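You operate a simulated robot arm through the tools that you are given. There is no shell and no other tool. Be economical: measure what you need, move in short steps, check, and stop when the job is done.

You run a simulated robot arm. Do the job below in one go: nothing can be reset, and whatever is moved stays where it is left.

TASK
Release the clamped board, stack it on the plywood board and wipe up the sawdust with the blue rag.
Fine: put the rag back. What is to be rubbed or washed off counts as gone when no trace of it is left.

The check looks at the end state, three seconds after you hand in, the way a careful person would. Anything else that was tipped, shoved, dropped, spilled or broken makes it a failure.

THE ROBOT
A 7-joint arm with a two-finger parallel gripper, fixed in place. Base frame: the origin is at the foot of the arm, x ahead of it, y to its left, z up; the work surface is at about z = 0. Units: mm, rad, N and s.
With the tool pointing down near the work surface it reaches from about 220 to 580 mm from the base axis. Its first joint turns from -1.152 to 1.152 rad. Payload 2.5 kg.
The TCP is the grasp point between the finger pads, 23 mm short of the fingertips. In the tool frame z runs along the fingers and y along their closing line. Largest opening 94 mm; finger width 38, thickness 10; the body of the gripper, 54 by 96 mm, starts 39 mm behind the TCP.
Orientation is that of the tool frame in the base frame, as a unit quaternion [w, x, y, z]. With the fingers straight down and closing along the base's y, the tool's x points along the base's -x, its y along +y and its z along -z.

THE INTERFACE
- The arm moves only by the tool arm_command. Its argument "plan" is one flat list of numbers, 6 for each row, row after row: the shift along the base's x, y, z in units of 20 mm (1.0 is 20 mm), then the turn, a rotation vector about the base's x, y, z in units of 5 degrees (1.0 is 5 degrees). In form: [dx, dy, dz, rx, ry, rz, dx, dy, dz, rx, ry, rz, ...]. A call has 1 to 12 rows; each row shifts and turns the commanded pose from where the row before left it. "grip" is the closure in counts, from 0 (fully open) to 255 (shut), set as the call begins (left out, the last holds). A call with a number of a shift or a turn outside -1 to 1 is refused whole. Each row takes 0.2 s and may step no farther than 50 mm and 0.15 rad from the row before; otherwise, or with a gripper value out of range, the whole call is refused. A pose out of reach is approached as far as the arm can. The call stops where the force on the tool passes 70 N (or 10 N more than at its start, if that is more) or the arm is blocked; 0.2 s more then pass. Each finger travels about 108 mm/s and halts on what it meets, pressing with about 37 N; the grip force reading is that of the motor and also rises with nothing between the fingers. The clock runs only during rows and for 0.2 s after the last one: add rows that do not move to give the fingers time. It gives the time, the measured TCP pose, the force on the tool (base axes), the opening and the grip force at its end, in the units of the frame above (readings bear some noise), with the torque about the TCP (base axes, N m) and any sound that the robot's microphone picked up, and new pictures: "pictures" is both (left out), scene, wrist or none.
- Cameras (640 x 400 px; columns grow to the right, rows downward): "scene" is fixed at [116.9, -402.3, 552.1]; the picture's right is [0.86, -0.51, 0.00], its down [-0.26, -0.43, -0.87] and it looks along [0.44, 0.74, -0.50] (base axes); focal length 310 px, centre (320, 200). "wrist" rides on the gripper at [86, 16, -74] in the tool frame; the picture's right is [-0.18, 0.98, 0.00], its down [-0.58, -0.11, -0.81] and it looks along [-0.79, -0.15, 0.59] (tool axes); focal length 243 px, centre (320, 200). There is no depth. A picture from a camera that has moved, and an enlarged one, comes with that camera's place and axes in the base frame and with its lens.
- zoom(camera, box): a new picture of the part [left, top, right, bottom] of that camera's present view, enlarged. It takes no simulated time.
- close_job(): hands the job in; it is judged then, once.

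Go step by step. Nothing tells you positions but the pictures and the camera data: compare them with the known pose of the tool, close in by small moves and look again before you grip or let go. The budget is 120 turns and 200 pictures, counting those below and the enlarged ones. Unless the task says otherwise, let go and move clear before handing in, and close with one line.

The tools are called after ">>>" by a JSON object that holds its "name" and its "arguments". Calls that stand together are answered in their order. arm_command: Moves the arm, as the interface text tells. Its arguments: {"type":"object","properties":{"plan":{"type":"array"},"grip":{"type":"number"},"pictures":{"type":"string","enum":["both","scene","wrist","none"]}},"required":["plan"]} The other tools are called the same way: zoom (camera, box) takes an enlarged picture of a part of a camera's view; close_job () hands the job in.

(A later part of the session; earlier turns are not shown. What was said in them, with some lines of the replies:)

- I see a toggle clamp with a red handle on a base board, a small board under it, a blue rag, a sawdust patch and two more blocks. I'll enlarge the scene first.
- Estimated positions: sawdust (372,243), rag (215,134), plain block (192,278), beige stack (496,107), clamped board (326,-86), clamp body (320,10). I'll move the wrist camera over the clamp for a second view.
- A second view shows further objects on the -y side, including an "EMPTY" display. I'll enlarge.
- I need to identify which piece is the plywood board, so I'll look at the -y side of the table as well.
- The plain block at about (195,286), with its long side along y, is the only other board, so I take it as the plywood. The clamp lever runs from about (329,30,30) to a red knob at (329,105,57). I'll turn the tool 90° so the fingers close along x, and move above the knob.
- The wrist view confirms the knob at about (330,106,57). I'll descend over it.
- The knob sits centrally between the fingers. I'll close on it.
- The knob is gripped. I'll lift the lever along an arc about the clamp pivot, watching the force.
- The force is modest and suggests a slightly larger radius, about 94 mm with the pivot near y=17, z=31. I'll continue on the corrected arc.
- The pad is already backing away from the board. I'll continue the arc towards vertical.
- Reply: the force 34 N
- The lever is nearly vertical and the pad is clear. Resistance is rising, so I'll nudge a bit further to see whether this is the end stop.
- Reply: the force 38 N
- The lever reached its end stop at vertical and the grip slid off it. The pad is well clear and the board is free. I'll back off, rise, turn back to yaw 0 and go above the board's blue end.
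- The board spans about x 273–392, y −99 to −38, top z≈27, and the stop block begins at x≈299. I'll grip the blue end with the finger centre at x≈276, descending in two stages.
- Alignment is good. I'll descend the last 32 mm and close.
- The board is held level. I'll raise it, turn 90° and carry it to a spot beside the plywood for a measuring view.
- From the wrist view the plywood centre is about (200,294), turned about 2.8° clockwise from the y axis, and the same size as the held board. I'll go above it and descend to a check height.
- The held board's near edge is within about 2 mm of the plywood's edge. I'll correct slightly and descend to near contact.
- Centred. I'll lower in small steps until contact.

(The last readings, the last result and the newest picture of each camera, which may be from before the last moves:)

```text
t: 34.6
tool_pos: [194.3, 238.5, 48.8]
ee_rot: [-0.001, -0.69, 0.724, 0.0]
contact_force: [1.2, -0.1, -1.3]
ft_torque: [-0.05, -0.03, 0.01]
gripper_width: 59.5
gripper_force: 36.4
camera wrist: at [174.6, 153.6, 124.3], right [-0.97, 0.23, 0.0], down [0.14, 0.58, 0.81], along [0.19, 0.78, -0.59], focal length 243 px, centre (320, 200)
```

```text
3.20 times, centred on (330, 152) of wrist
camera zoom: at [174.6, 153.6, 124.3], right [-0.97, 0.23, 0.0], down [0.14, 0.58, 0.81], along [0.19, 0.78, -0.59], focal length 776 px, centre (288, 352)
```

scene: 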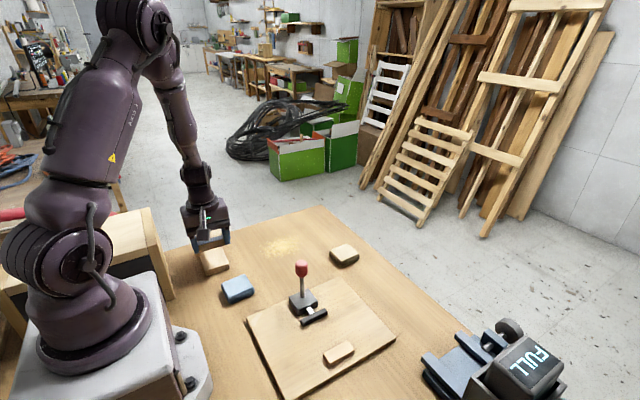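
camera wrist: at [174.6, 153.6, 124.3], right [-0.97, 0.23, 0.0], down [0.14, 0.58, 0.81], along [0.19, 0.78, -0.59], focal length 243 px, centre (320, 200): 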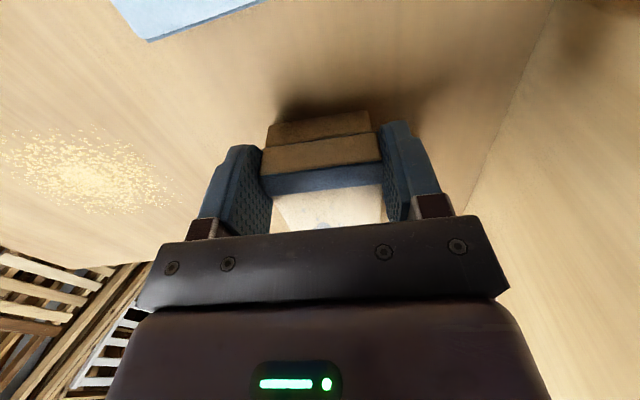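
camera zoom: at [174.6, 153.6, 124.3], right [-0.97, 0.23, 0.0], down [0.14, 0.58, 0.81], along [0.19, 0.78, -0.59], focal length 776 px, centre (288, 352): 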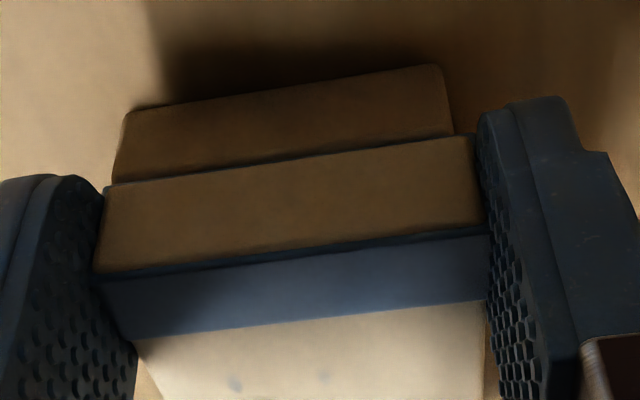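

No contact yet. I'll shift about 1.5 mm in +x and lower further.

>>> {"name": "arm_command", "arguments": {"plan": [0.08, 0, -0.08, 0, 0, 0, 0, 0, -0.08, 0, 0, 0, 0, 0, 0, 0, 0, 0], "pictures": "none"}}

>>> {"name": "zoom", "arguments": {"camera": "wrist", "box": [230, 90, 430, 215]}}

```text
t: 35.4
tool_pos: [196.3, 236.8, 45.8]
ee_rot: [0.0, -0.69, 0.724, -0.001]
contact_force: [-0.2, -0.5, -0.8]
ft_torque: [-0.02, 0.01, 0.02]
gripper_width: 59.2
gripper_force: 36.7
```

```text
3.20 times, centred on (330, 152) of wrist
camera zoom: at [175.9, 153.3, 121.1], right [-0.97, 0.23, 0.0], down [0.14, 0.58, 0.81], along [0.19, 0.78, -0.59], focal length 776 px, centre (288, 352)
```

zoom: 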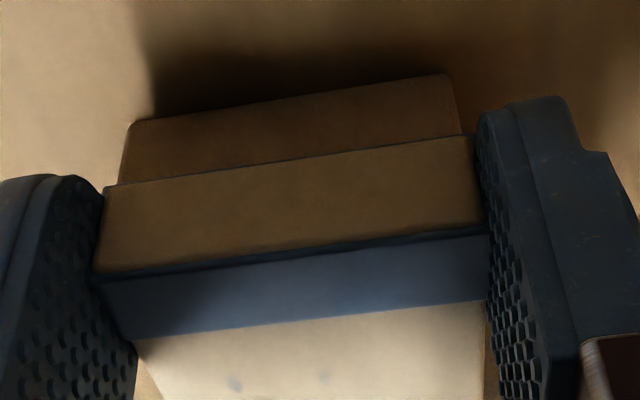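

>>> {"name": "arm_command", "arguments": {"plan": [0, 0, -0.08, 0, 0, 0, 0, 0, -0.08, 0, 0, 0, 0, 0, 0, 0, 0, 0], "pictures": "none"}}

>>> {"name": "zoom", "arguments": {"camera": "wrist", "box": [230, 90, 430, 215]}}

>>> {"name": "zoom", "arguments": {"camera": "scene", "box": [180, 210, 270, 290]}}

```text
t: 36.2
tool_pos: [195.5, 238.6, 43.8]
ee_rot: [0.002, -0.69, 0.724, 0.0]
contact_force: [-2.9, -6.2, 31.2]
ft_torque: [0.64, 0.08, 0.16]
gripper_width: 59.2
gripper_force: 37.2
```

```text
3.20 times, centred on (330, 152) of wrist
camera zoom: at [176.1, 153.5, 118.5], right [-0.97, 0.23, 0.0], down [0.14, 0.57, 0.81], along [0.19, 0.79, -0.59], focal length 776 px, centre (288, 352)
```

zoom: 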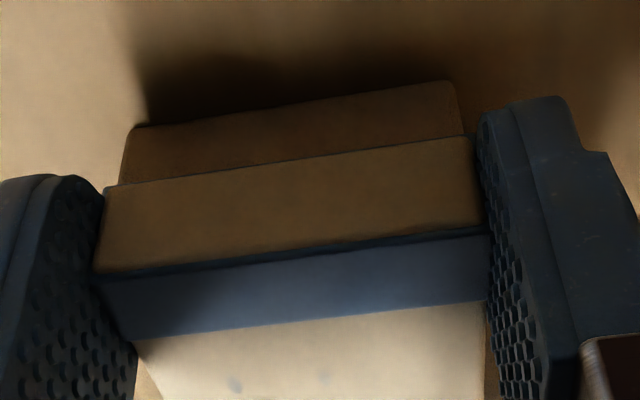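

```text
5.00 times, centred on (225, 250) of scene
camera zoom: at [116.8, -402.4, 552.0], right [0.86, -0.51, 0.0], down [-0.25, -0.43, -0.87], along [0.44, 0.74, -0.5], focal length 1551 px, centre (795, -50)
```

zoom: 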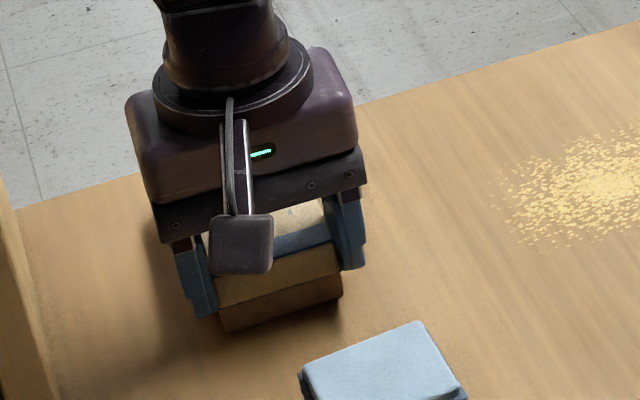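

Contact made (31 N), so the board is resting on the plywood. I'll relieve the pressure and open.

>>> {"name": "arm_command", "arguments": {"plan": [0, 0, 0.07, 0, 0, 0, 0, 0, 0, 0, 0, 0], "pictures": "none"}}

>>> {"name": "arm_command", "arguments": {"plan": [0, 0, 0, 0, 0, 0, 0, 0, 0, 0, 0, 0], "grip": 50, "pictures": "wrist"}}

```text
t: 36.8
tool_pos: [195.7, 236.8, 44.1]
ee_rot: [-0.002, -0.689, 0.725, 0.0]
contact_force: [0.3, 0.0, -1.6]
ft_torque: [-0.02, -0.02, -0.02]
gripper_width: 59.2
gripper_force: 37.2
```

```text
t: 37.4
tool_pos: [195.8, 237.2, 45.5]
ee_rot: [0.0, -0.69, 0.724, 0.0]
contact_force: [0.8, -0.2, -0.1]
ft_torque: [-0.02, 0.0, -0.04]
gripper_width: 75.3
gripper_force: 0.1
camera wrist: at [175.7, 153.2, 119.7], right [-0.97, 0.23, 0.0], down [0.14, 0.58, 0.81], along [0.19, 0.78, -0.59], focal length 243 px, centre (320, 200)
```

wrist: 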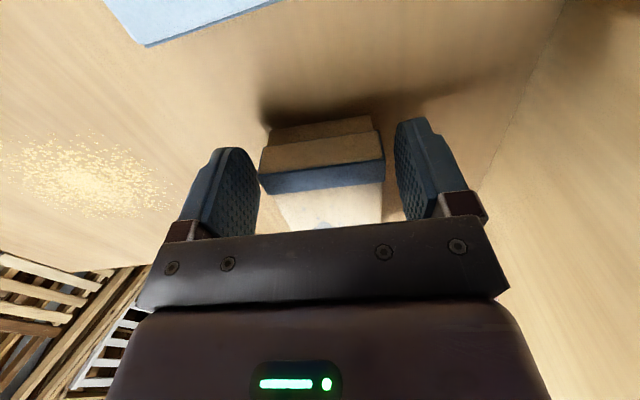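

Released cleanly. I'll rise and move above the rag, with views of both.

>>> {"name": "arm_command", "arguments": {"plan": [0, 0, 1, 0, 0, 0, 0, 0, 1, 0, 0, 0, 0, 0, 1, 0, 0, 0, 0, 0, 1, 0, 0, 0, 0, 0, 1, 0, 0, 0, 0, 0, 1, 0, 0, 0, 0.2, -1, 0.2, 0, 0, 0.112, 0.2, -1, 0.2, 0, 0, 0.112, 0.2, -1, 0.2, 0, 0, 0.112, 0.2, -1, 0.2, 0, 0, 0.112, 0.2, -1, 0.2, 0, 0, 0.112, 0, 0, 0, 0, 0, 0]}}

>>> {"name": "zoom", "arguments": {"camera": "scene", "box": [180, 210, 320, 310]}}

>>> {"name": "zoom", "arguments": {"camera": "wrist", "box": [230, 0, 420, 120]}}

```text
t: 40.0
tool_pos: [216.7, 136.2, 185.5]
ee_rot: [0.0, 0.707, -0.707, 0.0]
contact_force: [-1.1, 0.0, 0.0]
ft_torque: [-0.01, 0.01, 0.0]
gripper_width: 75.7
gripper_force: 0.1
camera wrist: at [199.7, 50.5, 259.7], right [-0.98, 0.18, 0.0], down [0.11, 0.58, 0.81], along [0.15, 0.79, -0.59], focal length 243 px, centre (320, 200)
```

scene: 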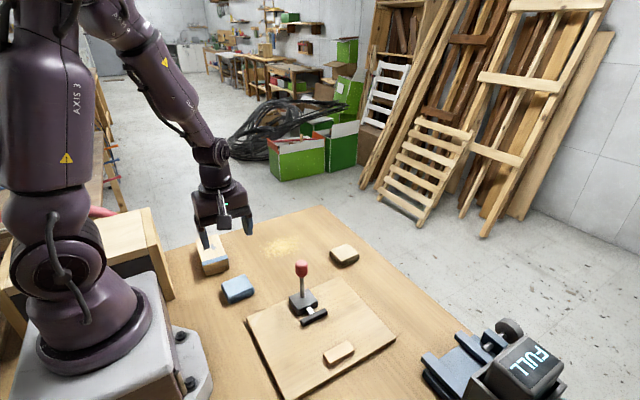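
wrist: 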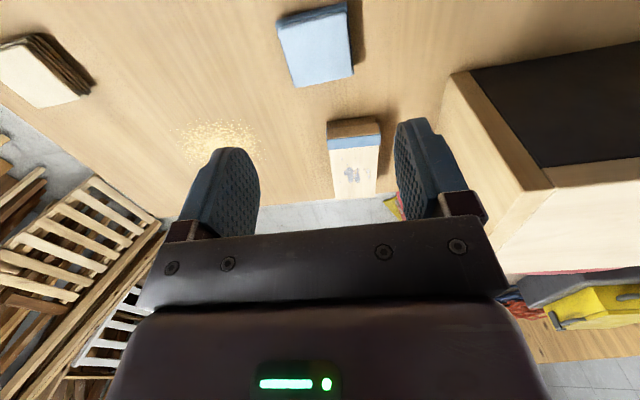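

```text
4.00 times, centred on (250, 260) of scene
camera zoom: at [116.9, -402.3, 552.1], right [0.86, -0.51, 0.0], down [-0.26, -0.43, -0.87], along [0.44, 0.74, -0.5], focal length 1241 px, centre (600, -40)
```

zoom: 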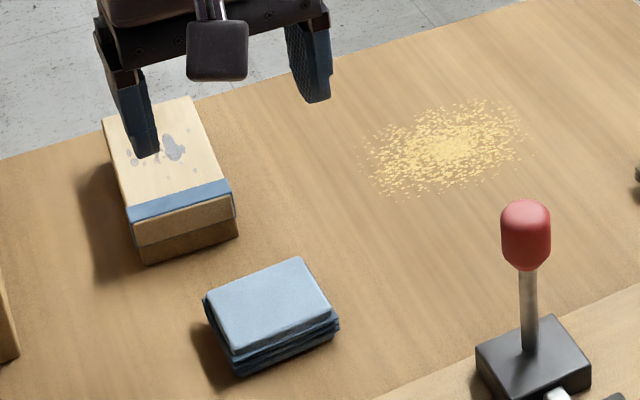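

```text
3.33 times, centred on (325, 60) of wrist
camera zoom: at [199.7, 50.5, 259.7], right [-0.98, 0.18, 0.0], down [0.11, 0.58, 0.81], along [0.15, 0.79, -0.59], focal length 809 px, centre (303, 667)
```

zoom: 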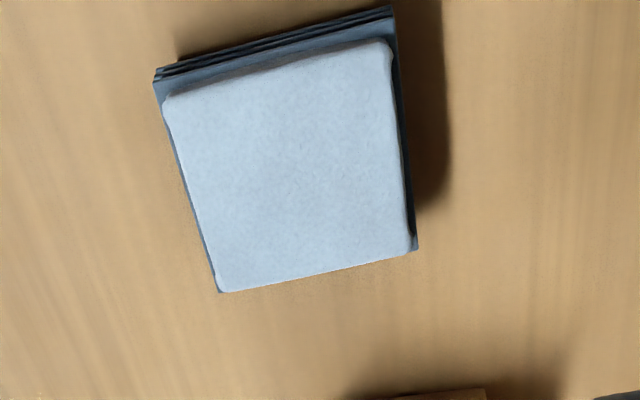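

The stack looks good. The rag is about 59×51 mm, centred near (220.5,148) and square to the axes. I'll align, open a bit more and descend to a check height.

>>> {"name": "arm_command", "arguments": {"plan": [0.2, 0.6, -1, 0, 0, 0.1, 0, 0, -1, 0, 0, 0.1, 0, 0, -1, 0, 0, 0.1, 0, 0, -1, 0, 0, 0, 0, 0, -1, 0, 0, 0, 0, 0, -0.75, 0, 0, 0, 0, 0, 0, 0, 0, 0], "grip": 25}}

>>> {"name": "zoom", "arguments": {"camera": "scene", "box": [180, 230, 300, 320]}}

```text
t: 41.6
tool_pos: [219.6, 150.1, 69.4]
ee_rot: [0.0, 0.716, -0.698, 0.001]
contact_force: [-0.2, -0.9, 0.2]
ft_torque: [0.04, 0.04, -0.01]
gripper_width: 84.7
gripper_force: 0.0
camera wrist: at [206.9, 63.3, 145.8], right [-0.99, 0.16, 0.0], down [0.09, 0.58, 0.81], along [0.13, 0.8, -0.59], focal length 243 px, centre (320, 200)
```

scene: 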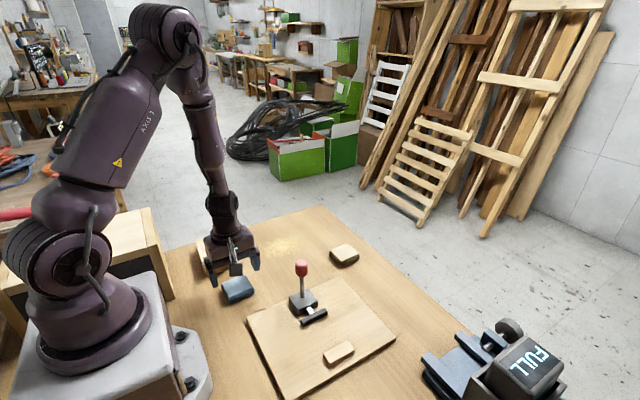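
wrist: 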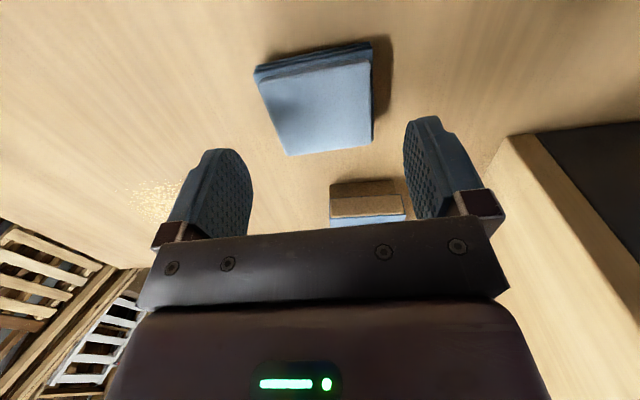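

```text
4.44 times, centred on (240, 275) of scene
camera zoom: at [116.9, -402.3, 552.1], right [0.86, -0.51, 0.0], down [-0.26, -0.43, -0.87], along [0.44, 0.74, -0.5], focal length 1379 px, centre (676, -133)
```

zoom: 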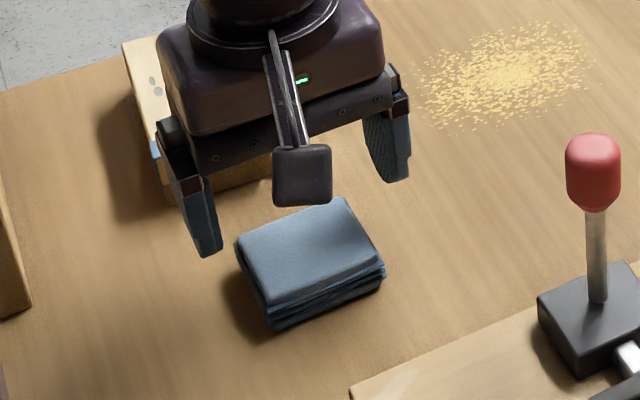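

The centre is confirmed at (220,150). I'll descend to z≈28 and look.

>>> {"name": "arm_command", "arguments": {"plan": [0.04, 0, -0.8, 0, 0, 0, 0, 0, -0.7, 0, 0, 0, 0, 0, -0.55, 0, 0, 0, 0, 0, 0, 0, 0, 0], "pictures": "wrist"}}

>>> {"name": "zoom", "arguments": {"camera": "scene", "box": [180, 230, 300, 320]}}

```text
t: 42.6
tool_pos: [222.0, 149.6, 30.6]
ee_rot: [0.0, 0.716, -0.698, 0.0]
contact_force: [0.1, 0.6, 0.6]
ft_torque: [0.0, 0.0, 0.0]
gripper_width: 85.1
gripper_force: 0.0
camera wrist: at [207.7, 63.5, 104.4], right [-0.99, 0.16, 0.0], down [0.09, 0.58, 0.81], along [0.13, 0.8, -0.59], focal length 243 px, centre (320, 200)
```

wrist: 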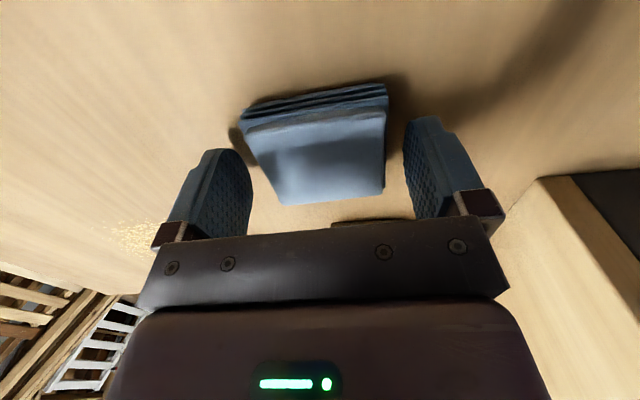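

```text
4.44 times, centred on (240, 275) of scene
camera zoom: at [116.9, -402.3, 552.1], right [0.86, -0.51, 0.0], down [-0.26, -0.43, -0.87], along [0.44, 0.74, -0.5], focal length 1379 px, centre (676, -133)
```

zoom: 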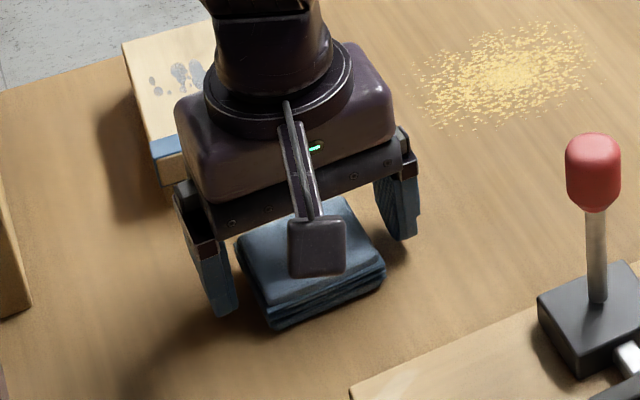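

>>> {"name": "arm_command", "arguments": {"plan": [0, 0, -0.1, 0, 0, 0, 0, 0, 0, 0, 0, 0], "pictures": "none"}}

>>> {"name": "arm_command", "arguments": {"plan": [0, 0, 0, 0, 0, 0, 0, 0, 0, 0, 0, 0], "grip": 255, "pictures": "wrist"}}

```text
t: 43.2
tool_pos: [222.5, 149.9, 27.9]
ee_rot: [0.0, 0.716, -0.698, 0.0]
contact_force: [-0.7, -0.8, 0.7]
ft_torque: [-0.02, 0.01, -0.06]
gripper_width: 84.9
gripper_force: 0.1
```

```text
t: 43.8
tool_pos: [222.4, 149.7, 27.9]
ee_rot: [0.0, 0.716, -0.699, 0.001]
contact_force: [0.4, 0.2, -0.4]
ft_torque: [0.01, -0.02, 0.0]
gripper_width: 59.4
gripper_force: 36.8
camera wrist: at [207.9, 63.8, 102.2], right [-0.99, 0.16, 0.0], down [0.09, 0.58, 0.81], along [0.13, 0.8, -0.59], focal length 243 px, centre (320, 200)
```

wrist: 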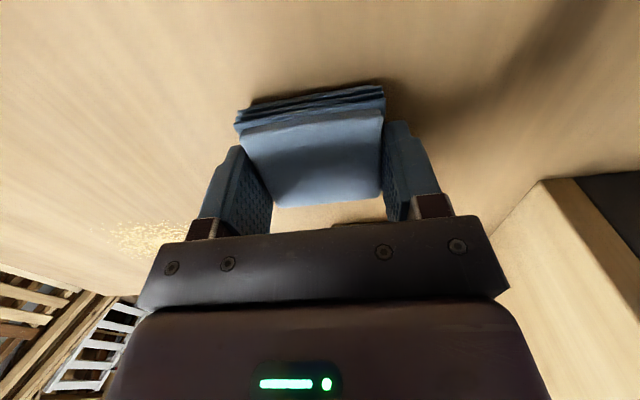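

The rag is gripped at 59 mm width. The sawdust spans about x 315–435, y 203–298. I'll lift the rag and carry it to the patch's near corner.

>>> {"name": "arm_command", "arguments": {"plan": [0, 0, 0.5, 0, 0, 0, 0, 0, 1, 0, 0, 0, 0, 0, 1, 0, 0, 0, 0.98, 0.65, 0, 0, 0, 0, 0.98, 0.65, 0, 0, 0, 0, 0.98, 0.65, 0, 0, 0, 0, 0.98, 0.65, 0, 0, 0, 0, 0.98, 0.65, 0, 0, 0, 0, 0, 0, 0, 0, 0, 0]}}

>>> {"name": "zoom", "arguments": {"camera": "scene", "box": [200, 190, 360, 300]}}

```text
t: 45.8
tool_pos: [320.1, 214.6, 76.9]
ee_rot: [0.0, 0.716, -0.698, 0.0]
contact_force: [0.5, 0.4, -0.7]
ft_torque: [0.03, 0.01, -0.01]
gripper_width: 58.9
gripper_force: 36.7
camera wrist: at [305.5, 128.7, 152.5], right [-0.99, 0.16, 0.0], down [0.09, 0.58, 0.81], along [0.13, 0.8, -0.59], focal length 243 px, centre (320, 200)
```

scene: 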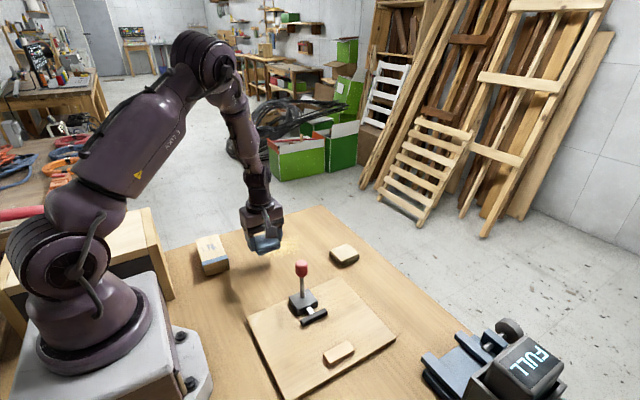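
wrist: 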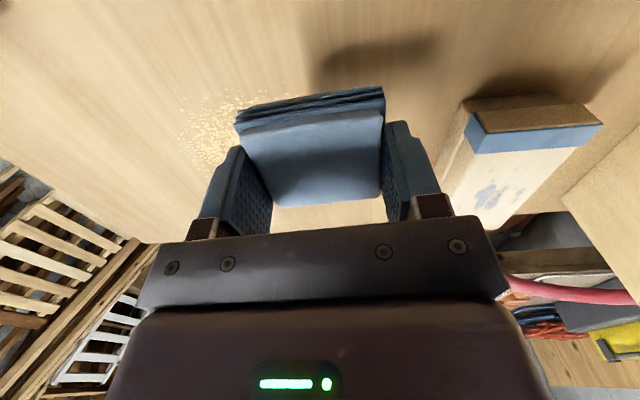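

```text
3.64 times, centred on (280, 245) of scene
camera zoom: at [116.9, -402.3, 552.1], right [0.86, -0.51, 0.0], down [-0.26, -0.43, -0.87], along [0.44, 0.74, -0.5], focal length 1128 px, centre (466, 36)
```

zoom: 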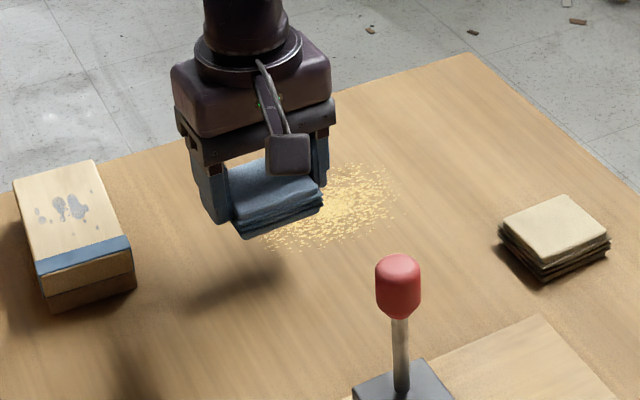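

>>> {"name": "arm_command", "arguments": {"plan": [0, 0, -1, 0, 0, 0, 0, 0, -1, 0, 0, 0, 0, 0, -0.4, 0, 0, 0, 0, 0, -0.1, 0, 0, 0, 0, 0, 0, 0, 0, 0], "pictures": "none"}}

```text
t: 47.0
tool_pos: [319.9, 214.5, 27.9]
ee_rot: [0.0, 0.716, -0.698, 0.0]
contact_force: [-1.0, -1.1, 7.8]
ft_torque: [-0.04, 0.13, 0.0]
gripper_width: 59.5
gripper_force: 37.2
```

Light contact (8 N). I'll wipe in a serpentine over the patch.

>>> {"name": "arm_command", "arguments": {"plan": [1, 0, 0, 0, 0, 0, 1, 0, 0, 0, 0, 0, 1, 0, 0, 0, 0, 0, 1, 0, 0, 0, 0, 0, 1, 0, 0, 0, 0, 0, 0, 0.8, 0, 0, 0, 0, 0, 0.8, 0, 0, 0, 0, -1, 0, 0, 0, 0, 0, -1, 0, 0, 0, 0, 0, -1, 0, 0, 0, 0, 0, -1, 0, 0, 0, 0, 0, -1, 0, 0, 0, 0, 0], "pictures": "wrist"}}

>>> {"name": "zoom", "arguments": {"camera": "scene", "box": [200, 190, 360, 300]}}

```text
t: 49.6
tool_pos: [320.4, 245.7, 27.0]
ee_rot: [-0.003, 0.716, -0.698, 0.001]
contact_force: [10.6, 2.3, 19.1]
ft_torque: [-0.16, 0.16, 0.08]
gripper_width: 59.1
gripper_force: 37.0
camera wrist: at [305.9, 160.4, 101.8], right [-0.99, 0.16, 0.0], down [0.09, 0.58, 0.81], along [0.13, 0.8, -0.59], focal length 243 px, centre (320, 200)
```

wrist: 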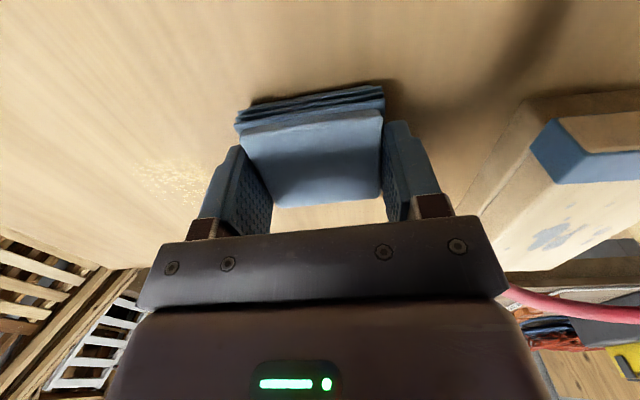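

```text
3.64 times, centred on (280, 245) of scene
camera zoom: at [116.8, -402.4, 552.1], right [0.86, -0.51, 0.0], down [-0.25, -0.43, -0.87], along [0.44, 0.74, -0.5], focal length 1128 px, centre (466, 36)
```

zoom: 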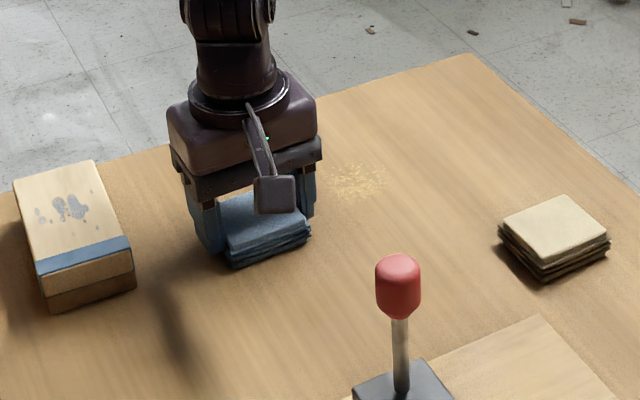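

The dust is disappearing. I'll continue with the far rows.

>>> {"name": "arm_command", "arguments": {"plan": [0, 0.8, 0, 0, 0, 0, 0.3, 0.8, 0, 0, 0, 0, 1, 0, 0, 0, 0, 0, 1, 0, 0, 0, 0, 0, 1, 0, 0, 0, 0, 0, 1, 0, 0, 0, 0, 0, 1, 0, 0, 0, 0, 0, 0, -0.9, 0, 0, 0, 0, -1, 0, 0, 0, 0, 0, -1, 0, 0, 0, 0, 0, -1, 0, 0, 0, 0, 0, -1, 0, 0, 0, 0, 0], "pictures": "none"}}

>>> {"name": "arm_command", "arguments": {"plan": [-0.3, 0, 0, 0, 0, 0, 0, -0.9, 0, 0, 0, 0, 1, 0, 0, 0, 0, 0, 1, 0, 0, 0, 0, 0, 1, 0, 0, 0, 0, 0, 1, 0, 0, 0, 0, 0, 1, 0, 0, 0, 0, 0, 0.4, -0.8, 0, 0, 0, 0, -1, 0, 0, 0, 0, 0, -1, 0, 0, 0, 0, 0, -1, 0, 0, 0, 0, 0, -1, 0, 0, 0, 0, 0], "pictures": "wrist"}}

>>> {"name": "zoom", "arguments": {"camera": "scene", "box": [200, 190, 360, 300]}}

```text
t: 52.2
tool_pos: [344.6, 261.6, 28.0]
ee_rot: [0.0, 0.716, -0.698, 0.0]
contact_force: [4.3, 2.0, 10.1]
ft_torque: [0.09, -0.15, -0.02]
gripper_width: 59.0
gripper_force: 37.2
```

```text
t: 54.8
tool_pos: [368.8, 225.1, 28.4]
ee_rot: [-0.001, 0.716, -0.698, 0.001]
contact_force: [1.3, 0.2, 1.2]
ft_torque: [0.06, 0.02, -0.04]
gripper_width: 59.1
gripper_force: 37.1
camera wrist: at [355.2, 139.5, 101.9], right [-0.99, 0.16, 0.0], down [0.09, 0.58, 0.81], along [0.13, 0.8, -0.59], focal length 243 px, centre (320, 200)
```

wrist: 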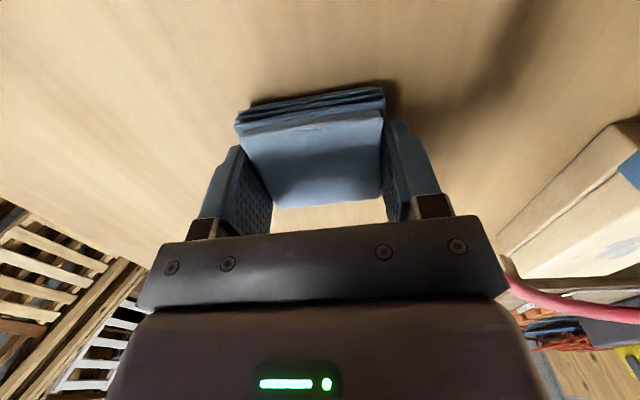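

```text
3.64 times, centred on (280, 245) of scene
camera zoom: at [116.9, -402.3, 552.1], right [0.86, -0.51, 0.0], down [-0.26, -0.43, -0.87], along [0.44, 0.74, -0.5], focal length 1128 px, centre (466, 36)
```

zoom: 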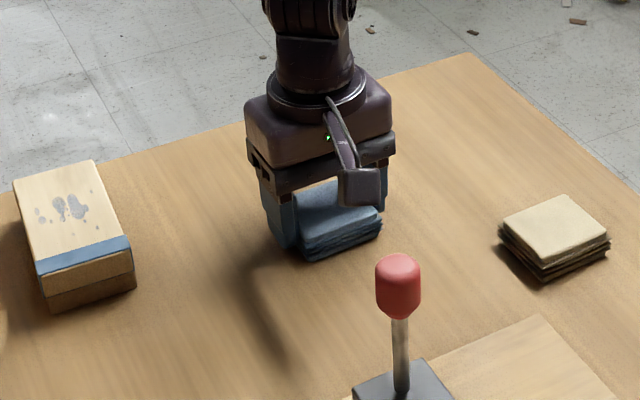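

It looks clean around the rag. I'll lift the rag and carry it back above its spot so the patch is in clear view.

>>> {"name": "arm_command", "arguments": {"plan": [0, 0, 0.5, 0, 0, 0, 0, 0, 1, 0, 0, 0, 0, 0, 1, 0, 0, 0, -0.9125, -0.48125, 0, 0, 0, 0, -0.9125, -0.48125, 0, 0, 0, 0, -0.9125, -0.48125, 0, 0, 0, 0, -0.9125, -0.48125, 0, 0, 0, 0, -0.9125, -0.48125, 0, 0, 0, 0, -0.9125, -0.48125, 0, 0, 0, 0, -0.9125, -0.48125, 0, 0, 0, 0, -0.9125, -0.48125, 0, 0, 0, 0, 0, 0, 0, 0, 0, 0], "pictures": "none"}}

>>> {"name": "zoom", "arguments": {"camera": "scene", "box": [230, 210, 330, 280]}}

>>> {"name": "zoom", "arguments": {"camera": "wrist", "box": [0, 60, 260, 240]}}

```text
t: 57.4
tool_pos: [221.2, 148.8, 76.5]
ee_rot: [0.0, 0.716, -0.698, 0.001]
contact_force: [0.6, 0.8, -0.5]
ft_torque: [-0.03, 0.01, -0.01]
gripper_width: 59.1
gripper_force: 37.2
```

```text
5.71 times, centred on (280, 245) of scene
camera zoom: at [116.9, -402.3, 552.1], right [0.86, -0.51, 0.0], down [-0.26, -0.43, -0.87], along [0.44, 0.74, -0.5], focal length 1773 px, centre (549, -57)
```

zoom: 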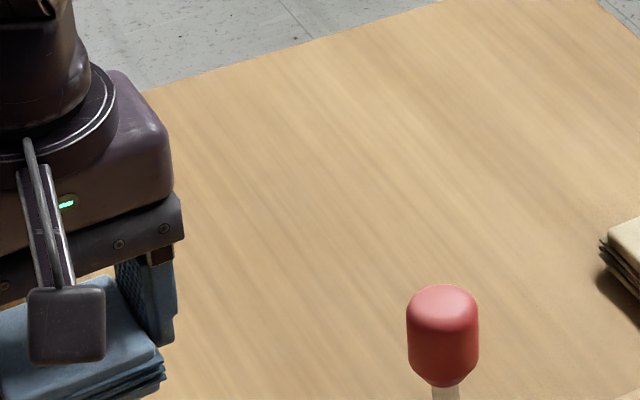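

```text
2.22 times, centred on (130, 150) of wrist
camera zoom: at [207.4, 64.3, 151.1], right [-0.99, 0.16, 0.0], down [0.09, 0.58, 0.81], along [0.13, 0.8, -0.59], focal length 539 px, centre (742, 311)
```

zoom: 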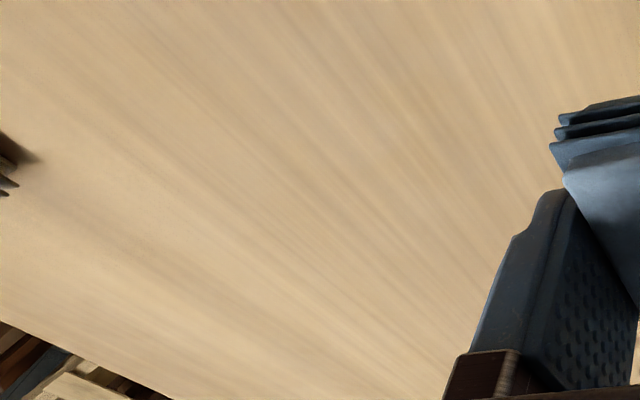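

No trace of sawdust is left in either view. I'll lower the rag at its original spot.

>>> {"name": "arm_command", "arguments": {"plan": [-0.05, 0, -1, 0, 0, 0, 0, 0, -0.8, 0, 0, 0, 0, 0, -0.4, 0, 0, 0, 0, 0, -0.25, 0, 0, 0, 0, 0, 0, 0, 0, 0], "pictures": "wrist"}}

```text
t: 58.6
tool_pos: [221.1, 149.1, 26.2]
ee_rot: [0.0, 0.717, -0.697, 0.0]
contact_force: [-2.3, -1.9, 13.0]
ft_torque: [0.05, 0.11, 0.02]
gripper_width: 59.1
gripper_force: 37.5
camera wrist: at [206.8, 63.9, 101.9], right [-0.99, 0.16, 0.0], down [0.09, 0.58, 0.81], along [0.13, 0.8, -0.59], focal length 243 px, centre (320, 200)
```

wrist: 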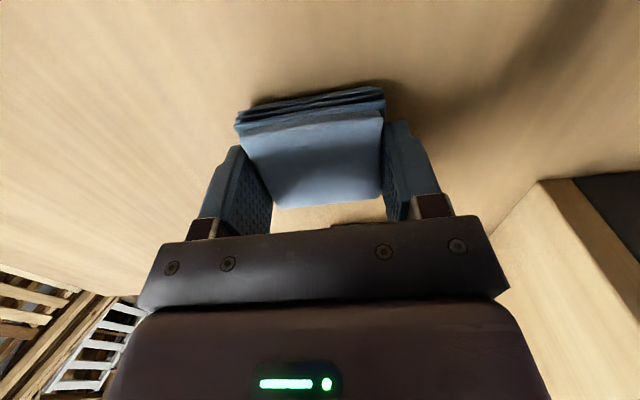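

The rag rests on the table. I'll release it and rise.

>>> {"name": "arm_command", "arguments": {"plan": [0, 0, 0.04, 0, 0, 0, 0, 0, 0, 0, 0, 0, 0, 0, 0, 0, 0, 0], "grip": 25, "pictures": "none"}}

>>> {"name": "arm_command", "arguments": {"plan": [0, 0, 0.7, 0, 0, 0, 0, 0, 1, 0, 0, 0, 0, 0, 1, 0, 0, 0, 0, 0, 1, 0, 0, 0, 0, 0, 1, 0, 0, 0, 0, 0, 1, 0, 0, 0, 0, 0, 1, 0, 0, 0, 0.5, 0, 1, 0, 0, 0, 0.5, 0, 1, 0, 0, 0, 0.5, 0, 1, 0, 0, 0, 0.5, 0, 1, 0, 0, 0]}}

>>> {"name": "zoom", "arguments": {"camera": "scene", "box": [180, 200, 400, 340]}}

```text
t: 59.4
tool_pos: [220.3, 149.6, 26.9]
ee_rot: [0.0, 0.717, -0.698, 0.0]
contact_force: [-0.7, 0.1, 0.8]
ft_torque: [0.01, -0.02, 0.05]
gripper_width: 84.9
gripper_force: 0.1
```

```text
t: 61.8
tool_pos: [260.7, 151.3, 242.1]
ee_rot: [0.0, 0.716, -0.698, -0.001]
contact_force: [0.4, 0.5, -0.3]
ft_torque: [-0.01, 0.01, 0.05]
gripper_width: 84.8
gripper_force: 0.1
camera wrist: at [246.3, 64.6, 316.0], right [-0.99, 0.16, 0.0], down [0.09, 0.58, 0.81], along [0.13, 0.8, -0.59], focal length 243 px, centre (320, 200)
```

scene: 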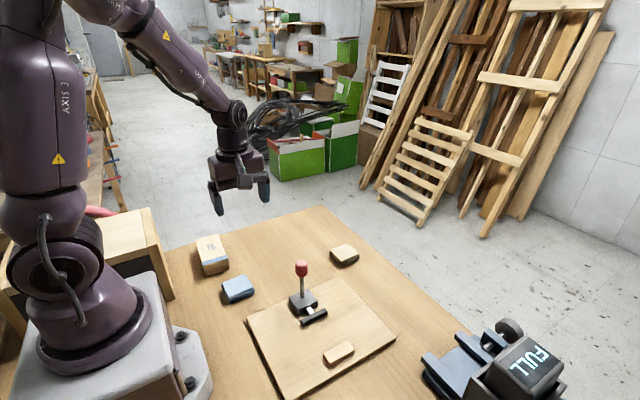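
wrist: 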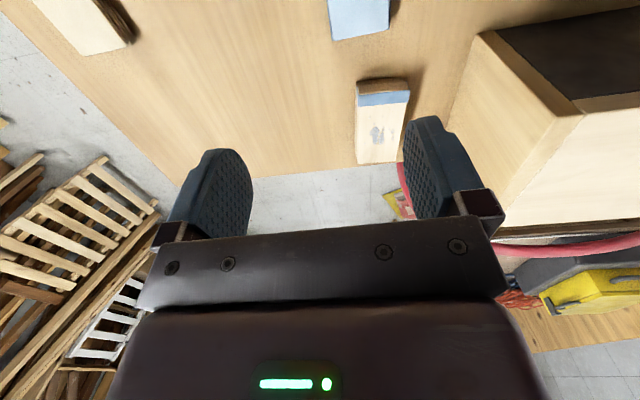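

```text
2.86 times, centred on (290, 270) of scene
camera zoom: at [116.9, -402.3, 552.1], right [0.86, -0.51, 0.0], down [-0.26, -0.43, -0.87], along [0.44, 0.74, -0.5], focal length 886 px, centre (406, 0)
```

zoom: 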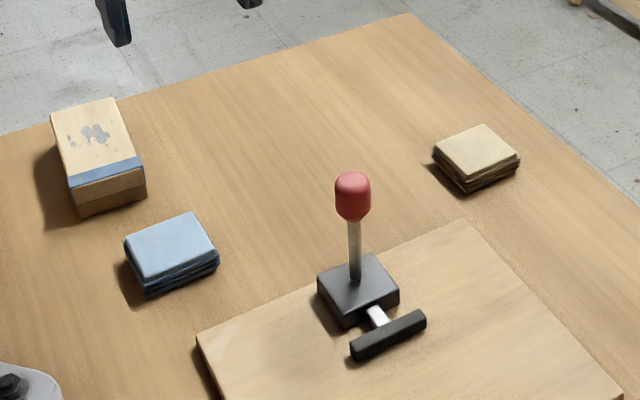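

The board is stacked squarely on the plywood, the sawdust is gone, the rag is back in place and the arm is clear. I'm handing in.

>>> {"name": "close_job", "arguments": {}}

```text
The job is handed in.
```

The clamp is open, the board is stacked on the plywood, the sawdust is wiped up with no trace left in the pictures, and the blue rag is back where it was.
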